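You operate a simulated robot arm through the tools that you are given. There is no shell and no other tool. Be economical: measure what you need, move in short steps, check, and stop when the job is done.

You run a simulated robot arm. Do the job below in one go: nothing can be reset, and whatever is moved stays where it is left.

## Task
Clear both order trays: rolls to the stock tray, patch to its tray.
Fine: the rolls stand upright; the purple patch tray holds the patches. Set down upright: roll end.

The check looks at the end state, three seconds after you hand in, the way a careful person would. Anything else that was tipped, shoved, dropped, spilled or broken makes it a failure.

## Robot
A 6-joint arm with a fingered hand, fixed in place. Base frame: the origin is at the foot of the arm, x ahead of it, y to its left, z up; the work surface is at about z = 840. Readings come in mm, degrees, newtons and seconds.
With the tool pointing down near the work surface it reaches from about 300 to 700 mm from the base axis. Its first joint turns from -166.0 to 166.0 degrees. Payload 4 kg.
The TCP is the grasp point between the finger pads, 22 mm short of the fingertips. In the tool frame z runs along the fingers and y along their closing line. Largest opening 112 mm; the body of the gripper starts 60 mm behind the TCP. The gripper is a hand of 4 fingers: y runs from the thumb to the fingers, the wrist lies at [0, 0, -218] in the tool frame.
Orientation is that of the tool frame in the base frame, as [roll, pitch, yaw] about the fixed x, y, z axes, in that order (R = Rz(yaw) Ry(pitch) Rx(roll)). With the fingers straight down and closing along the base's y, the tool's x points along the base's -x, its y along +y and its z along -z.

## Interface
- The arm moves only by the tool servo_tool. Its argument "deltas" is a list of rows, each a list of 6 numbers: the shift along the tool's x, y, z in mm, then the turn, a rotation vector about the tool's x, y, z in degrees. In form: [[x, y, z, ax, ay, az], ...]. A call has 1 to 8 rows; each row is the pose to reach, as a shift and turn from the pose commanded when the call began, along the tool's axes at that moment. Rows are played at 5 a second. More than 50 mm and 8.6 degrees between two rows, and nothing of the call is played. A pose out of reach is approached as far as the arm can. The call stops where the force on the tool passes 40 N (or 10 N more than at its start, if that is more) or the arm is blocked; 0.2 s more then pass. In this call time passes only in rows, and 0.2 s behind the last. It gives the time, the measured TCP pose, the force on the tool (base axes), the opening and the grip force at its end, in the units of the frame above (readings bear some noise), with the torque about the TCP (base axes, N m) and any sound that the robot's microphone picked up, and new pictures: "pictures" is both (left out), scene, wrist or none.
- Cameras (640 x 400 px; columns grow to the right, rows downward): "scene" is fixed at [406.8, 646, 1572.9]; the picture's right is [-0.99, -0.12, 0.00], its down [-0.10, 0.82, -0.57] and it looks along [0.07, -0.56, -0.82] (base axes); focal length 311 px, centre (320, 200). "wrist" rides on the gripper at [69, 4, -83] in the tool frame; the picture's right is [-0.06, 1.00, 0.00], its down [-0.77, -0.05, -0.64] and it looks along [-0.64, -0.04, 0.77] (tool axes); focal length 243 px, centre (320, 200). There is no depth. A picture from a camera that has moved, and an enlarged one, comes with that camera's place and axes in the base frame and with its lens. The place of the scene camera against the robot may be out by one fixed shift of up to 18 mm in any direction.
- set_fingers(finger1, finger2, finger3, thumb_bend): sets how far each is bent, from 0 (flat) to 1 (curled in); at 0.3 the hand is open as for a grip, at 0.7 the pads meet at the TCP. One left out holds its place. A second passes; each finger stops where it meets its share of the squeeze, and holds until it gets a number again. It is the only way to open and close the hand. It gives what a move gives, with no picture; readings hold the bend of each and the force on the fingers (four entries, about 0 where the hand has none), thumb and palm.
- enlarge(camera, box): a new picture of the part [left, top, right, bottom] of that camera's present view, enlarged. It takes no simulated time.
- job_done(): hands the job in; it is judged then, once.

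Work in short steps. Places have to be worked out from the pictures, the camera data and where the tool is seen: move nearer, look again, correct. Check each grasp and each placing, and mend what went wrong. You have 120 turns and 200 pictures in all, those below and enlarged ones among them. Open the gripper and draw the arm clear of the work before you hand the job in, unless the task says otherwise; then end with one line.

The tools are called after ">>>" as name(argument=value, ...) on one line, values as JSON. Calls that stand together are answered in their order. servo_tool: Moves the arm, as the interface text tells. Its arguments: {"type":"object","properties":{"deltas":{"type":"array","items":{"type":"array","items":{"type":"number"}}},"pictures":{"type":"string","enum":["both","scene","wrist","none"]}},"required":["deltas"]} The other tools are called the same way: set_fingers (finger1, finger2, finger3, thumb_bend) moves the fingers one by one; enlarge (camera, box) takes an enlarged picture of a part of a camera's view; job_done () hands the job in.

At the start:

```text
t: 0.0
tool_pos: [257.7, 397.3, 1099.1]
ee_rot: [-180.0, -0.1, 179.9]
ft_force: [0.7, 0.4, -0.3]
ft_torque: [-0.01, -0.01, -0.02]
finger_gap: 111.9
grip_force: 0.1
shape: jaw
bend: [0.3, 0.3, 0.3, 0.3]
finger forces: [0.0, 0.0, 0.1, 0.1, 0.0, 0.0]
```

scene: 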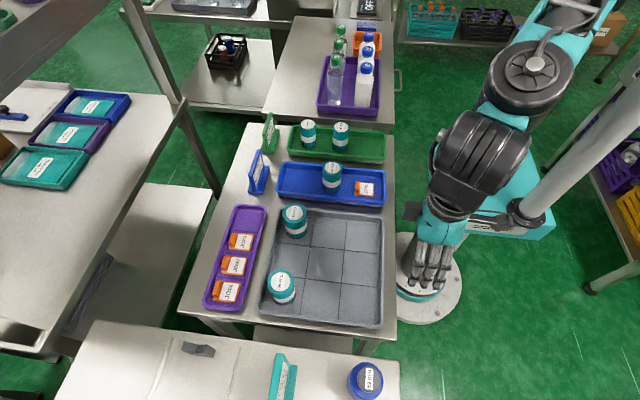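
wrist: 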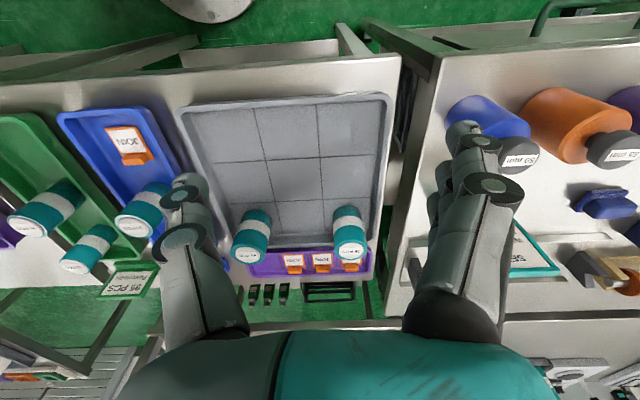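

I start with a close look at the trays in the scene view.

>>> enlarge(camera="scene", box=[240, 100, 400, 220])

>>> enlarge(camera="scene", box=[190, 190, 400, 330])

```text
3.33 times, centred on (320, 160) of scene
camera zoom: at [406.8, 646.0, 1572.9], right [-0.99, -0.12, 0.0], down [-0.1, 0.82, -0.57], along [0.07, -0.56, -0.82], focal length 1036 px, centre (320, 333)
```

zoom: 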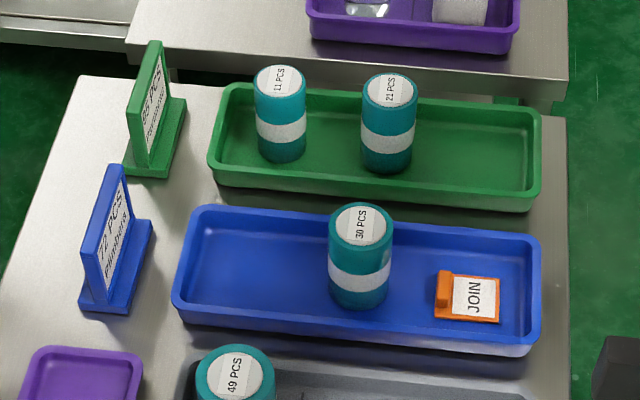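

```text
2.86 times, centred on (295, 260) of scene
camera zoom: at [406.8, 646.0, 1572.9], right [-0.99, -0.12, 0.0], down [-0.1, 0.82, -0.57], along [0.07, -0.56, -0.82], focal length 888 px, centre (391, 29)
```

zoom: 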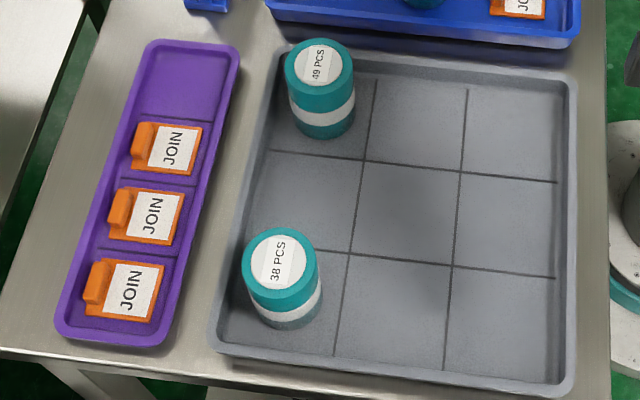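

The rolls stand in the green tray (2) and blue tray (1), with one patch in the blue tray. I estimate the blue roll at (442, 91), so I move above it to view it with the wrist camera.

>>> servo_tool(deltas=[[-23, -38, 7, 0, 0, 0], [-46, -76, 14, 0, 0, 0], [-69, -115, 21, 0, 0, 0], [-92, -153, 28, 0, 0, 0], [-115, -191, 35, 0, 0, 0], [-138, -229, 42, 0, 0, 0], [-161, -268, 49, 0, 0, 0], [-184, -306, 56, 0, 0, 0]])

```text
t: 1.8
tool_pos: [441.4, 88.9, 1043.0]
ee_rot: [180.0, 0.0, -179.9]
ft_force: [-0.1, 1.0, -0.1]
ft_torque: [0.0, 0.02, 0.0]
finger_gap: 112.0
grip_force: 0.1
shape: jaw
bend: [0.3, 0.3, 0.3, 0.3]
finger forces: [0.1, 0.0, 0.1, 0.0, 0.0, 0.0]
camera wrist: at [373.0, 94.1, 1125.0], right [0.06, 1.0, 0.0], down [0.76, -0.05, 0.64], along [0.64, -0.04, -0.77], focal length 243 px, centre (320, 200)
```

scene: 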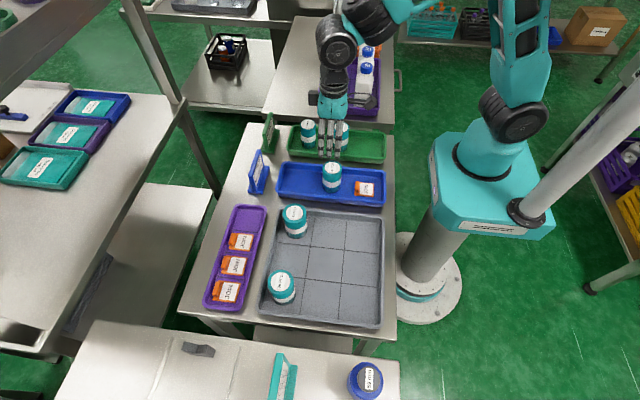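
wrist: 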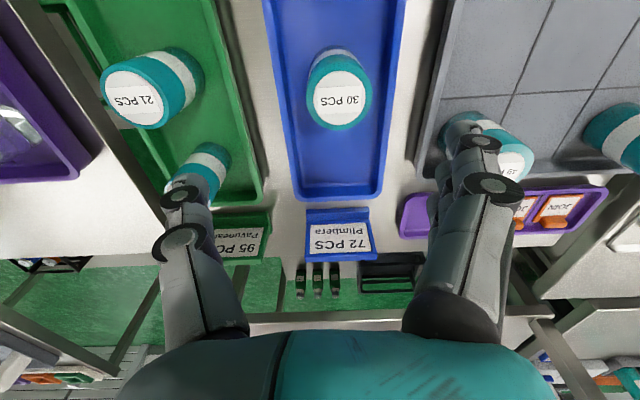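

The wrist view puts roll 30 near (436, 106). I shift over and descend to z≈985 to get a second sight line.

>>> servo_tool(deltas=[[0, 10, 30, 0, 0, 0], [0, 17, 58, 0, 0, 0]])

```text
t: 2.4
tool_pos: [440.7, 107.5, 984.9]
ee_rot: [-180.0, 0.1, 179.9]
ft_force: [-0.6, 0.4, -0.1]
ft_torque: [0.02, 0.01, -0.01]
finger_gap: 112.0
grip_force: 0.1
shape: jaw
bend: [0.3, 0.3, 0.3, 0.3]
finger forces: [0.0, 0.1, 0.1, 0.1, 0.0, 0.0]
camera wrist: at [372.8, 111.8, 1066.7], right [0.06, 1.0, 0.0], down [0.76, -0.05, 0.64], along [0.64, -0.04, -0.77], focal length 243 px, centre (320, 200)
```

scene: 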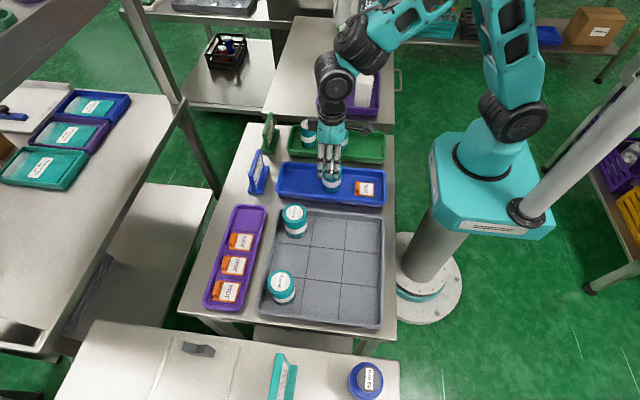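
wrist: 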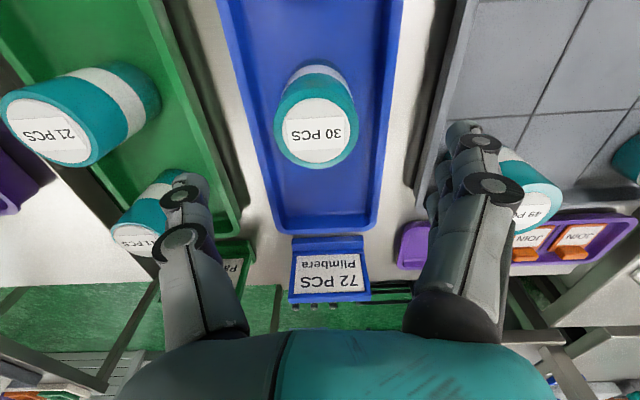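

Triangulating the two views puts roll 30's top at about (432, 106, 929). I descend around it to z≈897.

>>> servo_tool(deltas=[[9, -1, 15, 0, 0, 0], [9, -1, 40, 0, 0, 0], [9, -1, 65, 0, 0, 0], [9, -1, 88, 0, 0, 0]])

```text
t: 3.4
tool_pos: [433.3, 105.7, 896.0]
ee_rot: [179.9, 0.0, -180.0]
ft_force: [0.4, 0.4, 0.3]
ft_torque: [-0.01, 0.0, -0.02]
finger_gap: 112.0
grip_force: 0.0
shape: jaw
bend: [0.3, 0.3, 0.3, 0.3]
finger forces: [0.0, 0.1, 0.0, 0.0, 0.1, 0.1]
camera wrist: at [364.1, 111.6, 978.5], right [0.06, 1.0, 0.0], down [0.76, -0.05, 0.64], along [0.64, -0.04, -0.77], focal length 243 px, centre (320, 200)
```

scene: 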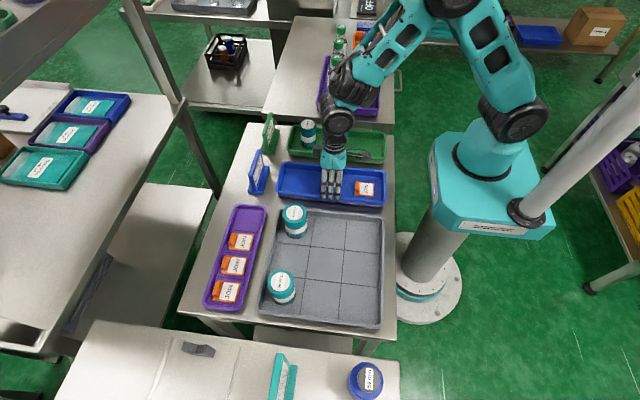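
wrist: 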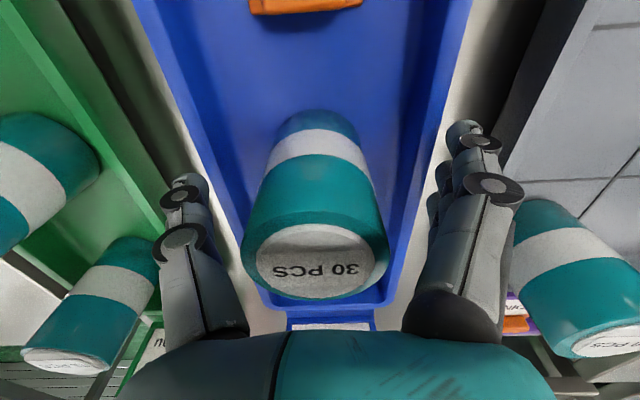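

The roll sits centred between the thumb and fingers, with clearance all round. I close the hand on it.

>>> set_fingers(finger1=0.7, finger2=0.7, finger3=0.7, thumb_bend=0.7)

>>> servo_tool(deltas=[[0, 0, -15, 0, 0, 0], [0, 0, -30, 0, 0, 0]])

```text
t: 4.4
tool_pos: [433.2, 106.7, 896.4]
ee_rot: [180.0, -0.1, 179.9]
ft_force: [0.5, -0.3, -0.4]
ft_torque: [0.02, -0.02, 0.02]
finger_gap: 40.4
grip_force: 19.4
shape: fingers
bend: [0.61, 0.54, 0.57, 0.6]
finger forces: [5.7, 6.4, 6.8, 0.1, 18.7, 0.0]
```

```text
t: 5.0
tool_pos: [430.7, 107.3, 926.4]
ee_rot: [-180.0, -0.1, -180.0]
ft_force: [0.2, 0.3, -2.3]
ft_torque: [0.01, 0.02, 0.05]
finger_gap: 40.3
grip_force: 18.8
shape: fingers
bend: [0.61, 0.54, 0.57, 0.6]
finger forces: [5.8, 6.5, 6.9, 0.1, 18.7, 0.0]
camera wrist: at [364.0, 111.6, 1008.7], right [0.06, 1.0, 0.0], down [0.77, -0.05, 0.64], along [0.64, -0.04, -0.77], focal length 243 px, centre (320, 200)
```

scene: 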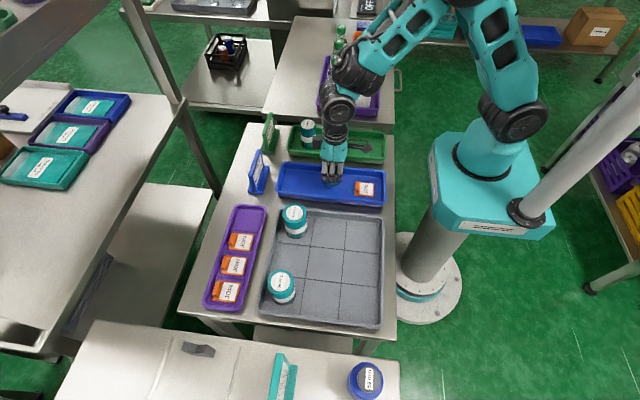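
wrist: 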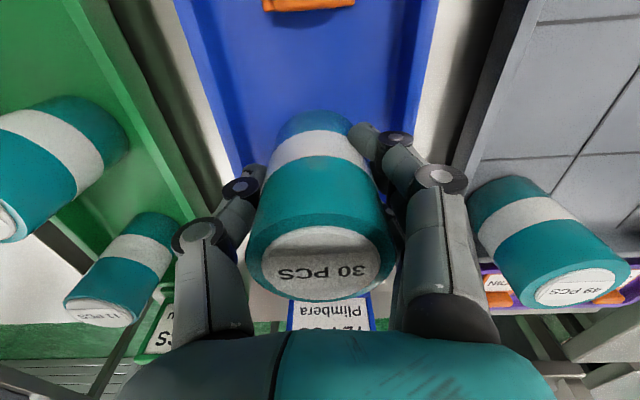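

Roll 30 is held and lifted. I raise it further and carry it over to the centre cell of the grey tray, about (420, 352).

>>> servo_tool(deltas=[[0, 0, -45, 0, 0, 0], [0, 15, -80, 0, 0, 0], [2, 60, -84, 0, 0, 0], [4, 105, -84, 0, 0, 0], [6, 150, -84, 0, 0, 0], [8, 195, -84, 0, 0, 0], [10, 230, -84, 0, 0, 0], [10, 245, -84, 0, 0, 0]])

```text
t: 6.8
tool_pos: [421.3, 351.4, 1012.9]
ee_rot: [180.0, 0.0, 179.9]
ft_force: [0.3, 0.9, -0.2]
ft_torque: [0.03, 0.01, 0.02]
finger_gap: 40.3
grip_force: 18.8
shape: fingers
bend: [0.61, 0.54, 0.57, 0.6]
finger forces: [5.7, 6.5, 7.3, 0.0, 18.5, 0.0]
camera wrist: at [353.5, 356.1, 1094.2], right [0.06, 1.0, 0.0], down [0.77, -0.05, 0.64], along [0.64, -0.04, -0.77], focal length 243 px, centre (320, 200)
```

scene: 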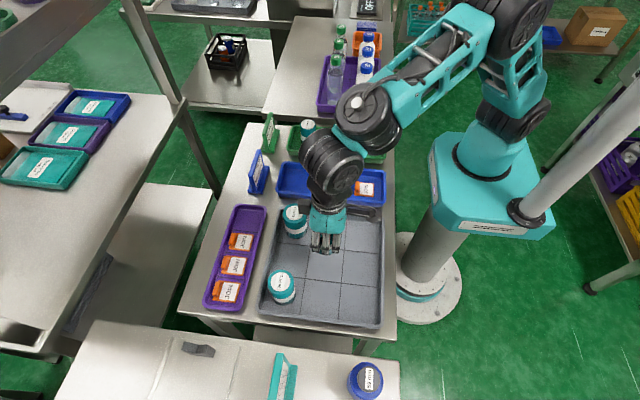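
wrist: 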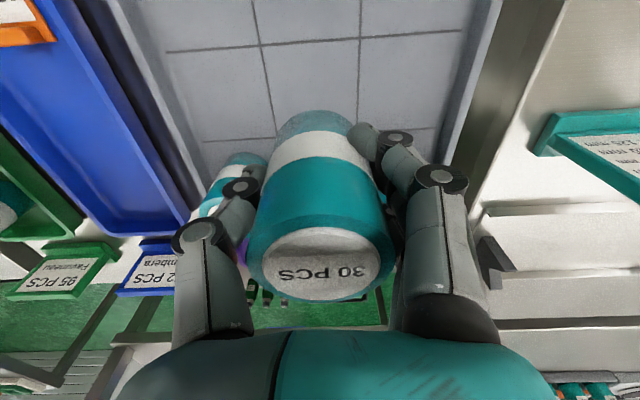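

The grid lines in the wrist view put the centre cell at about (425, 345). I correct sideways and lower most of the way.

>>> servo_tool(deltas=[[-4, -7, 10, 0, 0, 0], [-4, -7, 45, 0, 0, 0], [-4, -7, 80, 0, 0, 0], [-4, -7, 100, 0, 0, 0]])

```text
t: 7.8
tool_pos: [426.9, 344.1, 911.6]
ee_rot: [180.0, 0.0, 180.0]
ft_force: [-0.4, 0.3, -1.4]
ft_torque: [-0.01, 0.01, 0.02]
finger_gap: 40.2
grip_force: 19.1
shape: fingers
bend: [0.61, 0.54, 0.57, 0.6]
finger forces: [5.7, 6.4, 7.2, 0.0, 18.6, 0.0]
camera wrist: at [357.9, 349.2, 992.9], right [0.06, 1.0, 0.0], down [0.76, -0.05, 0.64], along [0.64, -0.04, -0.77], focal length 243 px, centre (320, 200)
```

scene: 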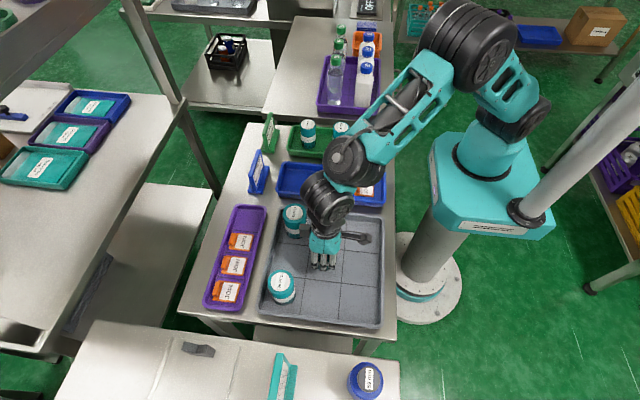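
wrist: 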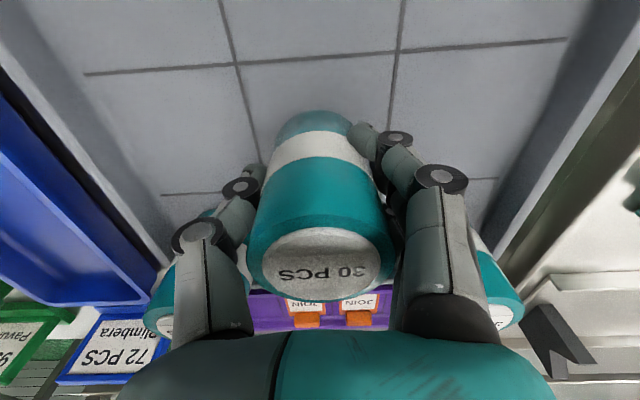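

It looks centred in the cell. I creep down toward contact with the tray floor.

>>> servo_tool(deltas=[[0, 0, 6, 0, 0, 0], [0, 0, 11, 0, 0, 0], [0, 0, 13, 0, 0, 0]], pictures="none")

```text
t: 8.6
tool_pos: [425.7, 344.2, 898.4]
ee_rot: [-180.0, 0.0, -180.0]
ft_force: [0.0, -1.2, 0.1]
ft_torque: [-0.01, -0.02, -0.02]
finger_gap: 40.1
grip_force: 18.8
shape: fingers
bend: [0.61, 0.54, 0.57, 0.6]
finger forces: [5.8, 6.5, 7.5, 0.0, 18.6, 0.1]
```

No clear contact yet, so I go on in 1 mm steps.

>>> servo_tool(deltas=[[0, 0, 1, 0, 0, 0], [0, 0, 2, 0, 0, 0], [0, 0, 2.5, 0, 0, 0]], pictures="wrist")

```text
t: 9.4
tool_pos: [426.6, 344.7, 895.8]
ee_rot: [-180.0, 0.0, -180.0]
ft_force: [-1.1, -0.8, 2.5]
ft_torque: [0.07, 0.01, -0.03]
finger_gap: 39.9
grip_force: 19.4
shape: fingers
bend: [0.61, 0.54, 0.57, 0.6]
finger forces: [5.8, 6.3, 7.0, 0.1, 19.0, 0.0]
camera wrist: at [357.9, 349.5, 978.0], right [0.06, 1.0, 0.0], down [0.76, -0.05, 0.64], along [0.64, -0.04, -0.77], focal length 243 px, centre (320, 200)
```

wrist: 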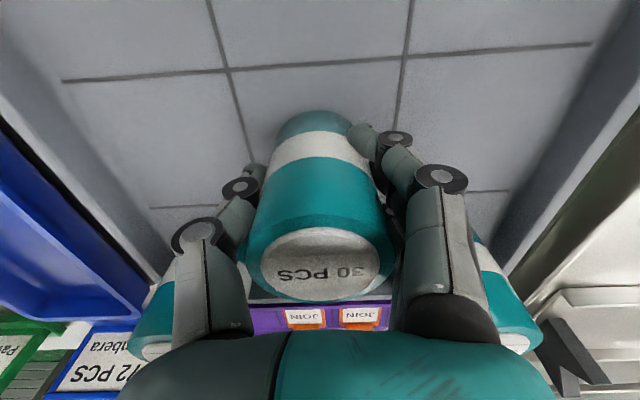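

The force reads +2.5 N, so the roll has touched down. I open the hand in two stages.

>>> set_fingers(finger1=0.5, finger2=0.5, finger3=0.5, thumb_bend=0.54)

>>> set_fingers(finger1=0.33, finger2=0.33, finger3=0.33, thumb_bend=0.33)

>>> servo_tool(deltas=[[0, 0, -25, 0, 0, 0], [0, 0, -60, 0, 0, 0], [0, 0, -104, 0, 0, 0]])

```text
t: 10.4
tool_pos: [426.2, 344.2, 895.8]
ee_rot: [-179.9, -0.1, 179.9]
ft_force: [-0.3, -0.4, -0.8]
ft_torque: [-0.01, 0.0, 0.0]
finger_gap: 51.9
grip_force: 0.7
shape: fingers
bend: [0.5, 0.49, 0.5, 0.54]
finger forces: [0.0, 0.7, 0.0, 0.0, 0.2, 0.0]
```

```text
t: 11.4
tool_pos: [426.1, 344.8, 895.6]
ee_rot: [180.0, 0.0, 180.0]
ft_force: [-0.3, -0.1, -0.8]
ft_torque: [-0.02, 0.01, 0.01]
finger_gap: 104.4
grip_force: 0.1
shape: fingers
bend: [0.33, 0.33, 0.33, 0.33]
finger forces: [0.0, 0.1, 0.0, 0.0, 0.1, 0.1]
```

```text
t: 12.2
tool_pos: [425.1, 343.8, 1000.6]
ee_rot: [179.9, 0.1, 179.9]
ft_force: [-0.3, 0.2, 0.3]
ft_torque: [0.02, 0.0, -0.05]
finger_gap: 104.6
grip_force: 0.2
shape: fingers
bend: [0.33, 0.33, 0.33, 0.33]
finger forces: [0.0, 0.0, 0.0, 0.1, 0.0, 0.0]
camera wrist: at [357.1, 348.5, 1081.9], right [0.06, 1.0, 0.0], down [0.77, -0.05, 0.64], along [0.64, -0.04, -0.77], focal length 243 px, centre (320, 200)
```

scene: 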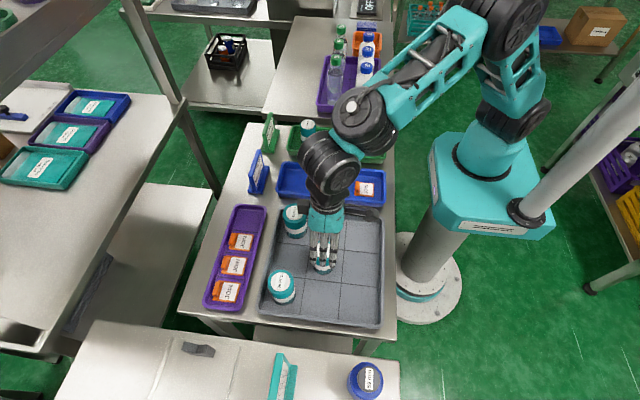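
wrist: 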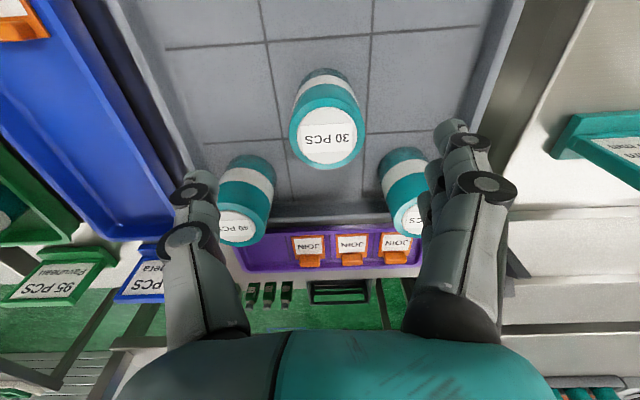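

Roll 30 stands upright and centred. From the earlier views roll 21 is near (424, -54), so I move above it.

>>> servo_tool(deltas=[[0, -49, -4, 0, 0, 0], [0, -98, -4, 0, 0, 0], [0, -147, -4, 0, 0, 0], [0, -197, -4, 0, 0, 0], [0, -247, -4, 0, 0, 0], [0, -297, -4, 0, 0, 0], [0, -347, -4, 0, 0, 0], [0, -396, -4, 0, 0, 0]])

```text
t: 14.0
tool_pos: [426.5, -52.8, 1004.9]
ee_rot: [-179.9, -0.1, -179.9]
ft_force: [0.8, 0.4, 0.8]
ft_torque: [-0.01, 0.01, 0.04]
finger_gap: 104.2
grip_force: 0.1
shape: fingers
bend: [0.33, 0.33, 0.33, 0.33]
finger forces: [0.1, 0.0, 0.1, 0.0, 0.0, 0.1]
camera wrist: at [358.1, -47.8, 1085.9], right [0.06, 1.0, 0.0], down [0.77, -0.05, 0.64], along [0.64, -0.04, -0.77], focal length 243 px, centre (320, 200)
```

scene: 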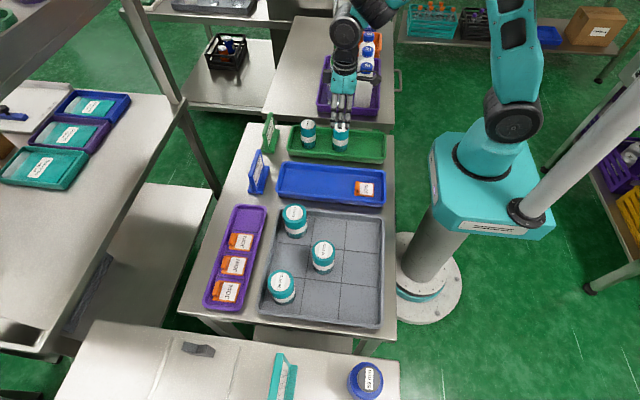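
wrist: 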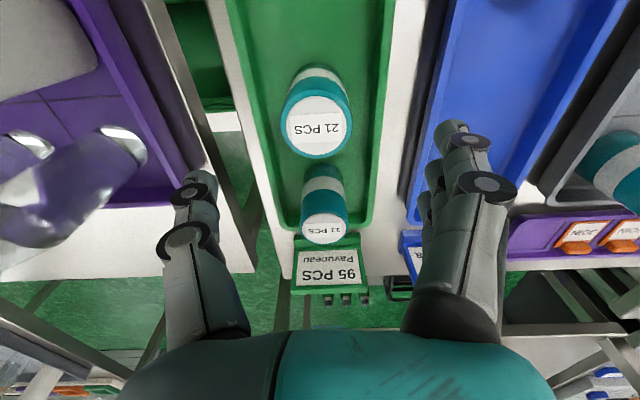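

Roll 21 is at about (421, -53) and roll 11 at about (508, -53). I descend on roll 21.

>>> servo_tool(deltas=[[5, 0, 20, 0, 0, 0], [5, 0, 55, 0, 0, 0], [5, 0, 85, 0, 0, 0], [5, 0, 108, 0, 0, 0]], pictures="wrist")

```text
t: 15.0
tool_pos: [420.2, -50.9, 894.8]
ee_rot: [180.0, 0.0, 180.0]
ft_force: [-0.2, -0.5, -0.3]
ft_torque: [-0.01, 0.0, 0.0]
finger_gap: 104.6
grip_force: 0.1
shape: fingers
bend: [0.33, 0.33, 0.33, 0.33]
finger forces: [0.0, 0.1, 0.0, 0.0, 0.0, 0.0]
camera wrist: at [353.4, -46.4, 978.0], right [0.06, 1.0, 0.0], down [0.77, -0.05, 0.64], along [0.64, -0.04, -0.77], focal length 243 px, centre (320, 200)
```

wrist: 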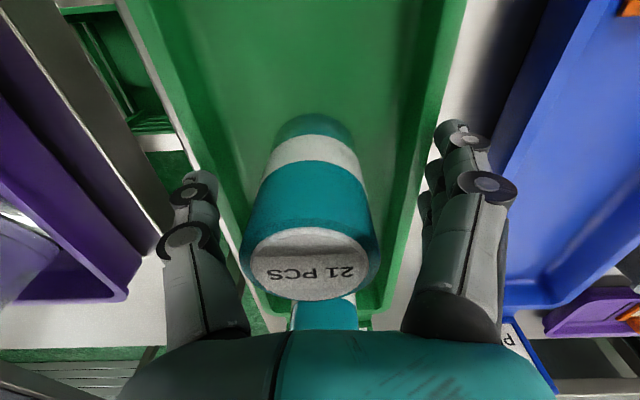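

It is well framed but about 2 mm off in y. I nudge over, then close and lift.

>>> servo_tool(deltas=[[0, -2, 0, 0, 0, 0]], pictures="none")

>>> set_fingers(finger1=0.7, finger2=0.7, finger3=0.7, thumb_bend=0.7)

>>> servo_tool(deltas=[[0, 0, -15, 0, 0, 0], [0, 0, -30, 0, 0, 0]], pictures="wrist")

```text
t: 15.4
tool_pos: [421.8, -53.7, 895.4]
ee_rot: [-179.9, 0.0, 179.9]
ft_force: [-0.3, -0.1, 0.6]
ft_torque: [-0.03, -0.01, -0.02]
finger_gap: 104.6
grip_force: 0.0
shape: fingers
bend: [0.33, 0.33, 0.33, 0.33]
finger forces: [0.1, 0.0, 0.1, 0.1, 0.1, 0.1]
```

```text
t: 16.4
tool_pos: [422.3, -53.1, 895.8]
ee_rot: [-179.9, 0.0, 179.9]
ft_force: [0.6, 0.0, -0.1]
ft_torque: [0.0, -0.01, -0.03]
finger_gap: 36.8
grip_force: 17.9
shape: fingers
bend: [0.62, 0.55, 0.58, 0.6]
finger forces: [4.7, 6.4, 6.7, 0.1, 17.4, 0.0]
```

```text
t: 17.0
tool_pos: [421.4, -52.8, 926.9]
ee_rot: [179.9, 0.0, -179.9]
ft_force: [-0.1, 0.4, -0.2]
ft_torque: [0.0, 0.0, 0.02]
finger_gap: 36.8
grip_force: 17.9
shape: fingers
bend: [0.62, 0.55, 0.58, 0.6]
finger forces: [4.7, 6.4, 6.7, 0.0, 17.4, 0.0]
camera wrist: at [353.4, -48.3, 1008.3], right [0.06, 1.0, 0.0], down [0.76, -0.05, 0.64], along [0.64, -0.04, -0.77], focal length 243 px, centre (320, 200)
```

wrist: 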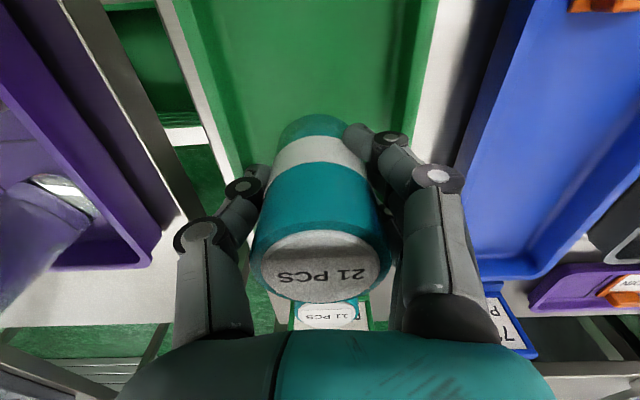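

Roll 21 is held. I raise it and carry it toward the cell at (339, 259).

>>> servo_tool(deltas=[[0, 0, -45, 0, 0, 0], [6, 20, -80, 0, 0, 0], [20, 65, -84, 0, 0, 0], [34, 110, -84, 0, 0, 0], [48, 155, -84, 0, 0, 0], [62, 200, -84, 0, 0, 0], [75, 245, -84, 0, 0, 0], [82, 290, -84, 0, 0, 0]], pictures="none")

>>> servo_tool(deltas=[[0, 15, 10, 0, 0, 0], [0, 21, 20, 0, 0, 0]])

```text
t: 18.8
tool_pos: [338.3, 236.0, 1009.6]
ee_rot: [-179.9, 0.0, -180.0]
ft_force: [-0.2, -0.3, -0.9]
ft_torque: [0.01, 0.01, 0.01]
finger_gap: 36.4
grip_force: 17.9
shape: fingers
bend: [0.63, 0.55, 0.58, 0.61]
finger forces: [4.7, 6.5, 7.1, 0.0, 17.3, 0.0]
```

```text
t: 19.4
tool_pos: [339.2, 257.3, 987.9]
ee_rot: [179.9, 0.0, 180.0]
ft_force: [-0.4, -0.4, -1.2]
ft_torque: [0.01, 0.02, 0.0]
finger_gap: 36.2
grip_force: 18.0
shape: fingers
bend: [0.63, 0.55, 0.58, 0.61]
finger forces: [4.8, 6.4, 7.1, 0.0, 17.4, 0.0]
camera wrist: at [270.8, 262.4, 1071.6], right [0.06, 1.0, 0.0], down [0.77, -0.05, 0.64], along [0.64, -0.04, -0.77], focal length 243 px, centre (320, 200)
```

scene: 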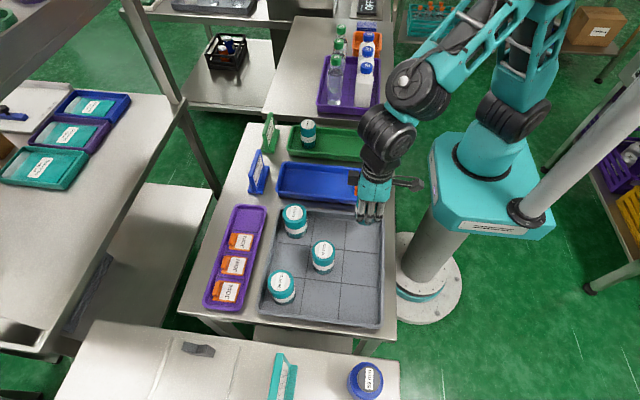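
wrist: 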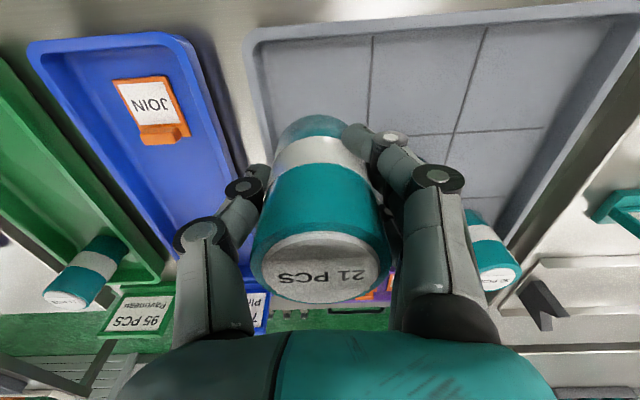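

The tray lines confirm the cell centre at about (338, 258). I lower the roll to just above the floor.

>>> servo_tool(deltas=[[1, 1, 30, 0, 0, 0], [1, 1, 60, 0, 0, 0], [1, 1, 83, 0, 0, 0], [1, 1, 89, 0, 0, 0]], pictures="wrist")

>>> servo_tool(deltas=[[0, 0, 1, 0, 0, 0], [0, 0, 2, 0, 0, 0], [0, 0, 2.5, 0, 0, 0]], pictures="none")

```text
t: 20.4
tool_pos: [337.9, 259.5, 899.5]
ee_rot: [-180.0, 0.0, 180.0]
ft_force: [-0.1, 0.1, -0.5]
ft_torque: [0.02, -0.02, 0.02]
finger_gap: 36.3
grip_force: 17.5
shape: fingers
bend: [0.63, 0.55, 0.58, 0.61]
finger forces: [4.6, 6.3, 7.0, 0.0, 17.2, 0.0]
camera wrist: at [270.0, 263.8, 982.4], right [0.06, 1.0, 0.0], down [0.77, -0.05, 0.64], along [0.64, -0.04, -0.77], focal length 243 px, centre (320, 200)
```

wrist: 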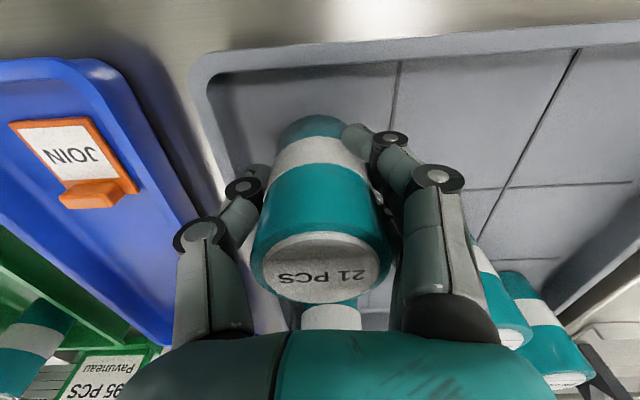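

```text
t: 21.2
tool_pos: [338.0, 258.0, 897.6]
ee_rot: [-180.0, 0.0, 179.9]
ft_force: [-1.0, 0.7, -0.6]
ft_torque: [-0.03, -0.01, 0.0]
finger_gap: 36.3
grip_force: 17.7
shape: fingers
bend: [0.63, 0.55, 0.58, 0.61]
finger forces: [4.8, 6.3, 7.1, 0.0, 17.2, 0.0]
```

No contact yet, so a little further.

>>> servo_tool(deltas=[[0, 0, 0.8, 0, 0, 0], [0, 0, 1.6, 0, 0, 0]], pictures="none")

```text
t: 21.8
tool_pos: [337.9, 257.8, 896.9]
ee_rot: [-180.0, -0.1, -180.0]
ft_force: [-0.2, 0.1, -1.3]
ft_torque: [0.03, -0.01, 0.02]
finger_gap: 36.3
grip_force: 17.6
shape: fingers
bend: [0.63, 0.55, 0.58, 0.61]
finger forces: [4.8, 6.3, 7.2, 0.0, 17.1, 0.0]
```

>>> servo_tool(deltas=[[0, 0, 0.7, 0, 0, 0], [0, 0, 1.4, 0, 0, 0]], pictures="none")

```text
t: 22.4
tool_pos: [338.1, 258.4, 894.9]
ee_rot: [179.9, 0.0, -179.9]
ft_force: [-0.3, -0.1, 0.7]
ft_torque: [0.01, -0.01, 0.02]
finger_gap: 35.8
grip_force: 17.8
shape: fingers
bend: [0.63, 0.55, 0.58, 0.61]
finger forces: [4.8, 6.3, 7.1, 0.0, 17.4, 0.1]
```

The force is turning positive at z≈895. One more small step, then I release.

>>> servo_tool(deltas=[[0, 0, 0.7, 0, 0, 0]], pictures="none")

>>> set_fingers(finger1=0.5, finger2=0.5, finger3=0.5, thumb_bend=0.54)

>>> set_fingers(finger1=0.41, finger2=0.41, finger3=0.41, thumb_bend=0.41)

>>> servo_tool(deltas=[[0, 0, -25, 0, 0, 0], [0, 0, -60, 0, 0, 0], [0, 0, -108, 0, 0, 0]])

```text
t: 22.8
tool_pos: [337.7, 257.7, 896.2]
ee_rot: [-179.9, 0.0, 180.0]
ft_force: [0.2, -0.8, 4.0]
ft_torque: [0.05, 0.0, 0.04]
finger_gap: 36.4
grip_force: 18.5
shape: fingers
bend: [0.63, 0.56, 0.59, 0.61]
finger forces: [4.9, 6.5, 7.1, 0.0, 18.0, 0.0]
```

```text
t: 23.8
tool_pos: [338.3, 258.3, 894.4]
ee_rot: [-180.0, -0.1, -179.9]
ft_force: [0.2, 0.0, -0.5]
ft_torque: [-0.01, 0.05, 0.02]
finger_gap: 51.6
grip_force: 0.5
shape: fingers
bend: [0.5, 0.5, 0.5, 0.54]
finger forces: [0.0, 0.3, 0.0, 0.0, 0.0, 0.1]
```

```text
t: 24.8
tool_pos: [338.9, 258.6, 895.1]
ee_rot: [179.9, 0.0, 180.0]
ft_force: [-0.7, 6.8, 4.4]
ft_torque: [-0.06, 0.08, -0.05]
finger_gap: 74.6
grip_force: 5.0
shape: fingers
bend: [0.41, 0.41, 0.41, 0.44]
finger forces: [0.0, 0.0, 0.0, 0.1, 8.4, 0.1]
```

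```text
t: 25.6
tool_pos: [337.1, 257.4, 1002.0]
ee_rot: [-179.9, -0.1, 180.0]
ft_force: [-0.1, -0.5, 0.1]
ft_torque: [0.01, 0.05, 0.0]
finger_gap: 82.2
grip_force: 0.1
shape: fingers
bend: [0.41, 0.41, 0.41, 0.41]
finger forces: [0.0, 0.0, 0.0, 0.1, 0.1, 0.1]
camera wrist: at [269.2, 262.5, 1084.5], right [0.06, 1.0, 0.0], down [0.77, -0.05, 0.64], along [0.64, -0.04, -0.77], focal length 243 px, centre (320, 200)
```

scene: 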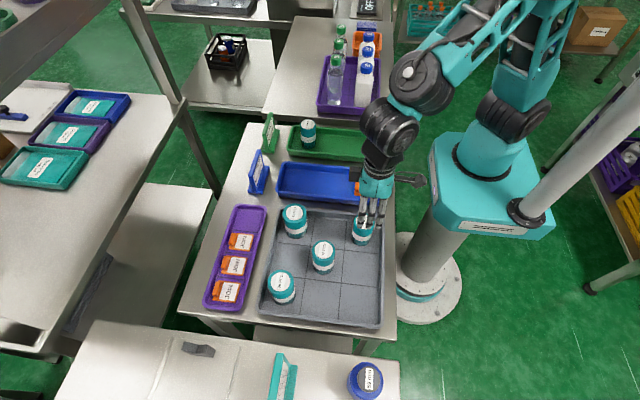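
wrist: 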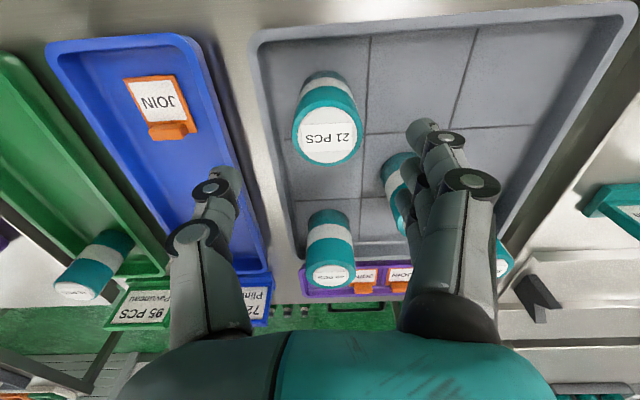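

Roll 21 stands fine. The thumb touched the tray wall lightly, but the grid lines show the tray did not shift. Next I move to roll 11 at about (508, -53).

>>> servo_tool(deltas=[[-21, -39, -3, 0, 0, 0], [-43, -78, -3, 0, 0, 0], [-64, -117, -3, 0, 0, 0], [-86, -155, -3, 0, 0, 0], [-107, -194, -3, 0, 0, 0], [-129, -233, -3, 0, 0, 0], [-150, -272, -3, 0, 0, 0], [-170, -311, -3, 0, 0, 0]], pictures="none")

>>> set_fingers(finger1=0.33, finger2=0.33, finger3=0.33, thumb_bend=0.33)

>>> servo_tool(deltas=[[0, 0, 10, 0, 0, 0], [0, 0, 20, 0, 0, 0]])

```text
t: 27.4
tool_pos: [507.6, -54.1, 1005.3]
ee_rot: [-180.0, -0.1, -180.0]
ft_force: [0.0, 0.0, 0.8]
ft_torque: [0.0, -0.01, 0.02]
finger_gap: 82.1
grip_force: 0.0
shape: fingers
bend: [0.41, 0.41, 0.41, 0.41]
finger forces: [0.0, 0.0, 0.1, 0.0, 0.1, 0.0]
```

```text
t: 28.4
tool_pos: [508.3, -52.3, 1005.5]
ee_rot: [-179.9, 0.0, -180.0]
ft_force: [-0.9, 0.6, 0.6]
ft_torque: [0.0, 0.03, 0.03]
finger_gap: 104.5
grip_force: 0.1
shape: fingers
bend: [0.33, 0.33, 0.33, 0.33]
finger forces: [0.0, 0.0, 0.0, 0.0, 0.0, 0.0]
```

```text
t: 29.0
tool_pos: [508.3, -52.8, 984.7]
ee_rot: [-179.9, 0.1, -180.0]
ft_force: [-1.1, -0.7, 0.3]
ft_torque: [-0.01, -0.03, -0.02]
finger_gap: 104.4
grip_force: 0.1
shape: fingers
bend: [0.33, 0.33, 0.33, 0.33]
finger forces: [0.0, 0.1, 0.0, 0.1, 0.1, 0.0]
camera wrist: at [439.9, -48.0, 1067.3], right [0.06, 1.0, 0.0], down [0.77, -0.05, 0.64], along [0.64, -0.04, -0.77], focal length 243 px, centre (320, 200)
```

scene: 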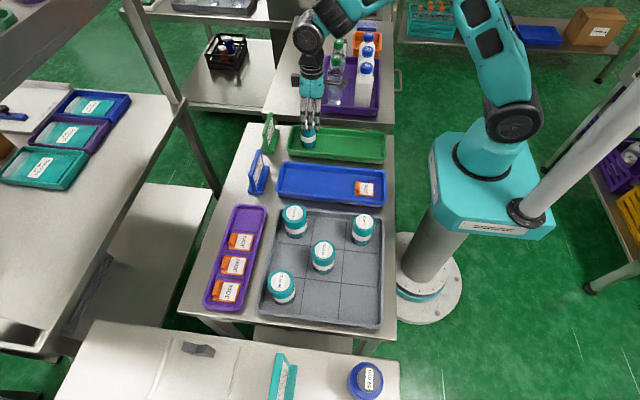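
wrist: 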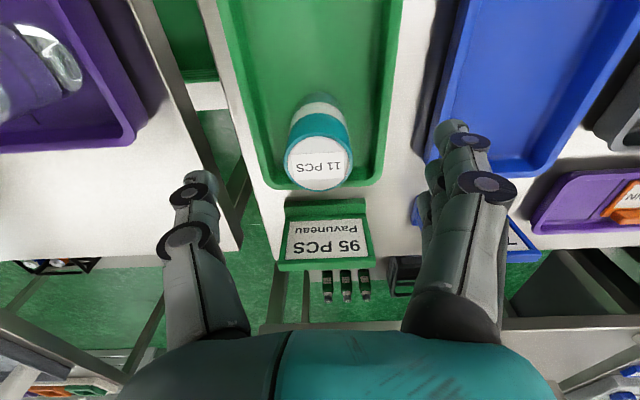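

Roll 11 is at about (519, -54). I shift 11 mm in x and descend around it.

>>> servo_tool(deltas=[[-11, -1, 20, 0, 0, 0], [-11, -1, 45, 0, 0, 0], [-11, -1, 70, 0, 0, 0], [-11, -1, 89, 0, 0, 0]], pictures="wrist")

```text
t: 30.0
tool_pos: [518.3, -54.2, 896.3]
ee_rot: [-180.0, 0.0, 180.0]
ft_force: [-0.7, -0.2, -0.2]
ft_torque: [0.01, 0.01, 0.02]
finger_gap: 104.3
grip_force: 0.1
shape: fingers
bend: [0.33, 0.33, 0.33, 0.33]
finger forces: [0.1, 0.0, 0.0, 0.0, 0.0, 0.0]
camera wrist: at [449.9, -49.1, 978.0], right [0.06, 1.0, 0.0], down [0.77, -0.05, 0.64], along [0.64, -0.04, -0.77], focal length 243 px, centre (320, 200)
```

wrist: 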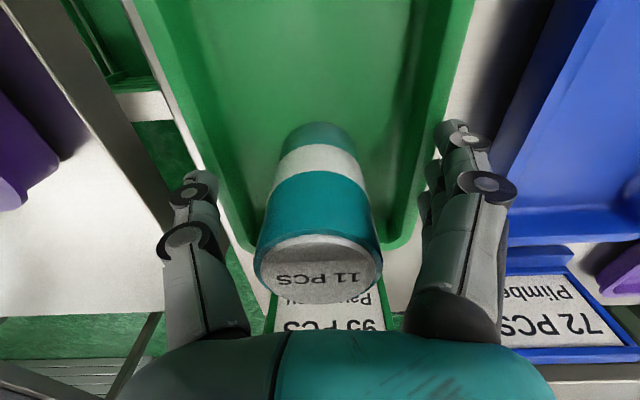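

The roll is centred; I nudge 2 mm in x, then close and lift.

>>> servo_tool(deltas=[[-2, 0, 0, 0, 0, 0]], pictures="none")

>>> set_fingers(finger1=0.7, finger2=0.7, finger3=0.7, thumb_bend=0.7)

>>> servo_tool(deltas=[[0, 0, -15, 0, 0, 0], [0, 0, -30, 0, 0, 0]], pictures="wrist")

```text
t: 30.4
tool_pos: [520.7, -53.5, 894.6]
ee_rot: [179.9, 0.0, 180.0]
ft_force: [-0.2, 0.1, 0.2]
ft_torque: [0.0, 0.02, 0.0]
finger_gap: 104.4
grip_force: 0.1
shape: fingers
bend: [0.33, 0.33, 0.33, 0.33]
finger forces: [0.1, 0.0, 0.0, 0.1, 0.0, 0.1]
```

```text
t: 31.4
tool_pos: [521.0, -53.0, 895.8]
ee_rot: [-180.0, 0.0, -180.0]
ft_force: [-0.1, 0.2, 0.3]
ft_torque: [0.0, 0.03, -0.03]
finger_gap: 31.7
grip_force: 16.3
shape: fingers
bend: [0.65, 0.56, 0.59, 0.61]
finger forces: [3.5, 6.2, 6.7, 0.0, 15.9, 0.0]
```

```text
t: 32.0
tool_pos: [520.7, -52.9, 926.4]
ee_rot: [-180.0, 0.1, 180.0]
ft_force: [0.3, 0.9, -1.1]
ft_torque: [-0.01, -0.02, 0.01]
finger_gap: 31.6
grip_force: 16.3
shape: fingers
bend: [0.65, 0.56, 0.59, 0.61]
finger forces: [3.5, 6.2, 6.9, 0.1, 15.9, 0.0]
camera wrist: at [452.9, -49.1, 1008.6], right [0.06, 1.0, 0.0], down [0.76, -0.05, 0.64], along [0.64, -0.04, -0.77], focal length 243 px, centre (320, 200)
```

wrist: 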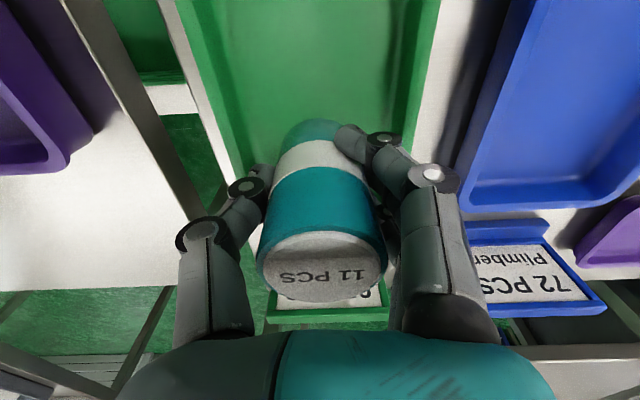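

Roll 11 is held. I carry it high to the free cell at (339, 427), in two calls.

>>> servo_tool(deltas=[[0, 0, -45, 0, 0, 0], [5, 12, -88, 0, 0, 0], [20, 55, -90, 0, 0, 0], [36, 97, -90, 0, 0, 0], [52, 139, -90, 0, 0, 0], [68, 181, -90, 0, 0, 0], [84, 223, -90, 0, 0, 0], [100, 264, -90, 0, 0, 0]], pictures="none")

>>> servo_tool(deltas=[[16, 43, 0, 0, 0, 0], [32, 86, 0, 0, 0, 0], [48, 129, 0, 0, 0, 0], [64, 171, 0, 0, 0, 0], [77, 200, 0, 0, 0, 0], [82, 217, 10, 0, 0, 0], [82, 217, 25, 0, 0, 0]])

```text
t: 33.8
tool_pos: [421.1, 211.1, 1015.6]
ee_rot: [-180.0, 0.0, 180.0]
ft_force: [0.7, 0.1, -0.2]
ft_torque: [0.0, 0.01, -0.01]
finger_gap: 31.7
grip_force: 16.3
shape: fingers
bend: [0.65, 0.56, 0.59, 0.61]
finger forces: [3.4, 6.2, 7.1, 0.0, 15.8, 0.0]
```

```text
t: 35.4
tool_pos: [339.5, 428.7, 992.1]
ee_rot: [179.9, 0.0, 180.0]
ft_force: [-0.6, 0.1, 0.2]
ft_torque: [-0.02, 0.0, -0.02]
finger_gap: 31.3
grip_force: 16.1
shape: fingers
bend: [0.65, 0.56, 0.59, 0.61]
finger forces: [3.3, 6.1, 7.1, 0.0, 15.6, 0.0]
camera wrist: at [271.0, 433.3, 1073.5], right [0.06, 1.0, 0.0], down [0.77, -0.05, 0.64], along [0.64, -0.04, -0.77], focal length 243 px, centre (320, 200)
```

scene: 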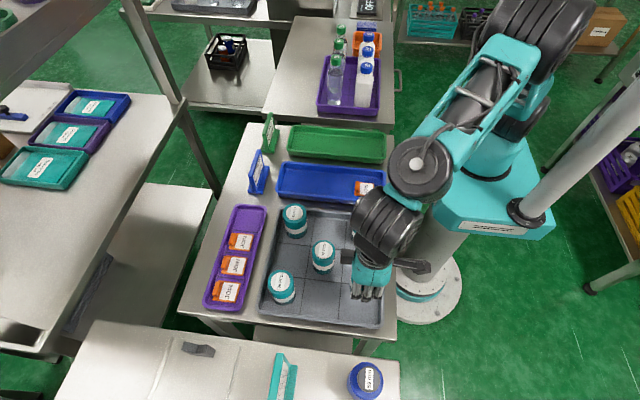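
wrist: 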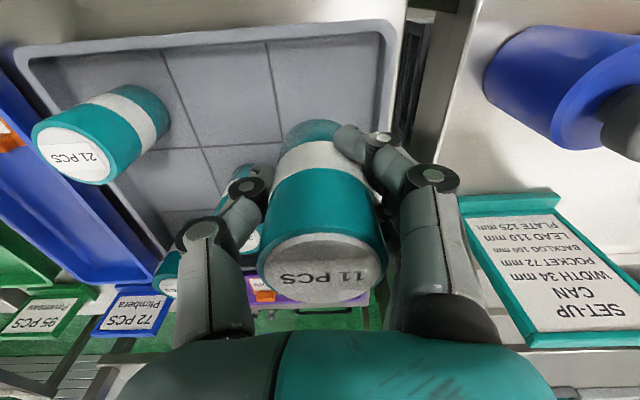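

The cell spans y ≈ 388–474. I keep the roll at about y=427 to leave the fingers room, and lower it.

>>> servo_tool(deltas=[[0, -2, 30, 0, 0, 0], [0, -2, 60, 0, 0, 0], [0, -2, 84, 0, 0, 0], [0, -2, 92, 0, 0, 0]], pictures="wrist")

>>> servo_tool(deltas=[[0, 0, 1, 0, 0, 0], [0, 0, 2, 0, 0, 0], [0, 0, 3, 0, 0, 0]], pictures="none")

```text
t: 36.4
tool_pos: [339.9, 425.7, 899.0]
ee_rot: [-179.9, 0.0, -180.0]
ft_force: [-0.4, 0.2, -0.1]
ft_torque: [0.0, -0.02, 0.01]
finger_gap: 31.3
grip_force: 15.9
shape: fingers
bend: [0.65, 0.56, 0.59, 0.61]
finger forces: [3.4, 6.1, 7.2, 0.0, 15.6, 0.0]
camera wrist: at [270.9, 430.4, 981.0], right [0.06, 1.0, 0.0], down [0.77, -0.05, 0.64], along [0.64, -0.04, -0.77], focal length 243 px, centre (320, 200)
```

wrist: 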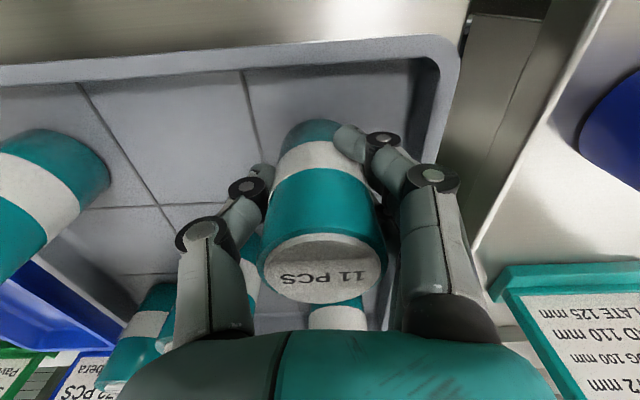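

```text
t: 37.2
tool_pos: [339.4, 425.5, 896.0]
ee_rot: [180.0, 0.0, 179.9]
ft_force: [-0.4, -0.1, -0.3]
ft_torque: [0.01, 0.03, 0.03]
finger_gap: 31.1
grip_force: 15.7
shape: fingers
bend: [0.65, 0.56, 0.59, 0.61]
finger forces: [3.3, 6.1, 7.2, 0.0, 15.5, 0.0]
```

No contact yet; two more small steps.

>>> servo_tool(deltas=[[0, 0, 0.7, 0, 0, 0]], pictures="none")

>>> servo_tool(deltas=[[0, 0, 0.6, 0, 0, 0]], pictures="none")

```text
t: 37.6
tool_pos: [339.7, 425.6, 895.0]
ee_rot: [179.9, -0.1, -179.9]
ft_force: [-0.3, 0.1, 1.3]
ft_torque: [0.01, 0.02, 0.01]
finger_gap: 31.1
grip_force: 16.4
shape: fingers
bend: [0.65, 0.56, 0.59, 0.61]
finger forces: [3.3, 6.4, 7.3, 0.1, 16.0, 0.1]
```

```text
t: 38.0
tool_pos: [339.6, 424.4, 894.6]
ee_rot: [180.0, 0.1, -179.9]
ft_force: [-0.3, -0.1, 3.3]
ft_torque: [0.04, -0.04, 0.0]
finger_gap: 31.0
grip_force: 16.5
shape: fingers
bend: [0.66, 0.57, 0.59, 0.61]
finger forces: [3.1, 6.3, 7.4, 0.0, 16.4, 0.0]
```

Contact at 3.3 N. I release with the fingers opening only a little on the wall side and the thumb opening wide.

>>> set_fingers(finger1=0.5, finger2=0.49, finger3=0.5, thumb_bend=0.53)

>>> set_fingers(finger1=0.47, finger2=0.47, finger3=0.47, thumb_bend=0.38)

>>> servo_tool(deltas=[[0, 0, -25, 0, 0, 0], [0, 0, -60, 0, 0, 0], [0, 0, -108, 0, 0, 0]])

```text
t: 39.0
tool_pos: [339.2, 425.7, 894.6]
ee_rot: [179.9, 0.0, -180.0]
ft_force: [0.5, 0.4, 0.0]
ft_torque: [-0.01, 0.05, 0.0]
finger_gap: 52.7
grip_force: 0.0
shape: fingers
bend: [0.5, 0.49, 0.5, 0.53]
finger forces: [0.0, 0.0, 0.0, 0.1, 0.0, 0.1]
```

```text
t: 40.0
tool_pos: [338.7, 425.0, 894.6]
ee_rot: [180.0, 0.1, 179.9]
ft_force: [-0.2, 0.0, 0.9]
ft_torque: [0.02, 0.01, -0.01]
finger_gap: 77.9
grip_force: 0.0
shape: fingers
bend: [0.47, 0.47, 0.47, 0.38]
finger forces: [0.1, 0.0, 0.0, 0.0, 0.1, 0.0]
```

```text
t: 40.8
tool_pos: [339.2, 425.4, 1002.7]
ee_rot: [-179.9, 0.0, 180.0]
ft_force: [-0.7, -0.7, -0.2]
ft_torque: [0.02, 0.01, 0.02]
finger_gap: 78.1
grip_force: 0.0
shape: fingers
bend: [0.47, 0.47, 0.47, 0.38]
finger forces: [0.1, 0.1, 0.0, 0.0, 0.1, 0.0]
camera wrist: at [271.4, 429.9, 1084.8], right [0.06, 1.0, 0.0], down [0.77, -0.05, 0.64], along [0.64, -0.04, -0.77], focal length 243 px, centre (320, 200)
```

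scene: 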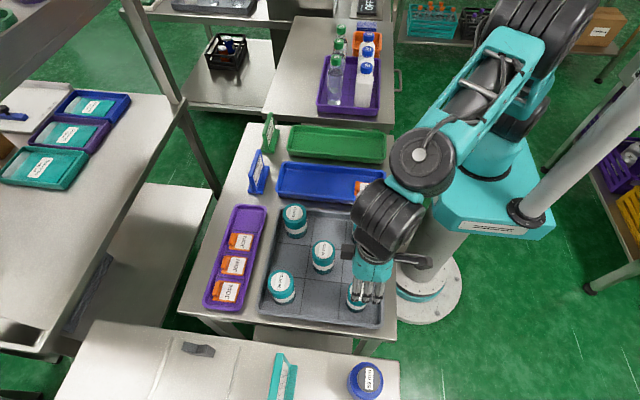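
wrist: 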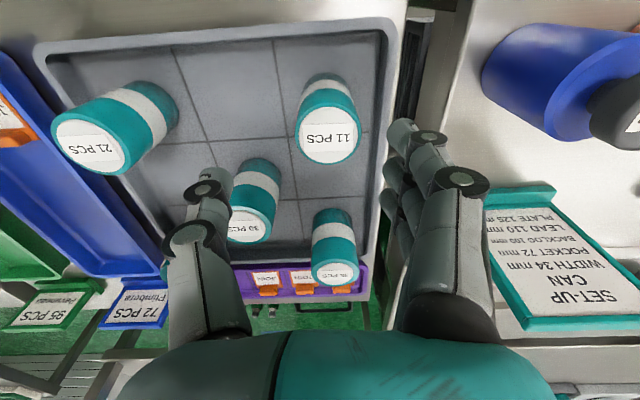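

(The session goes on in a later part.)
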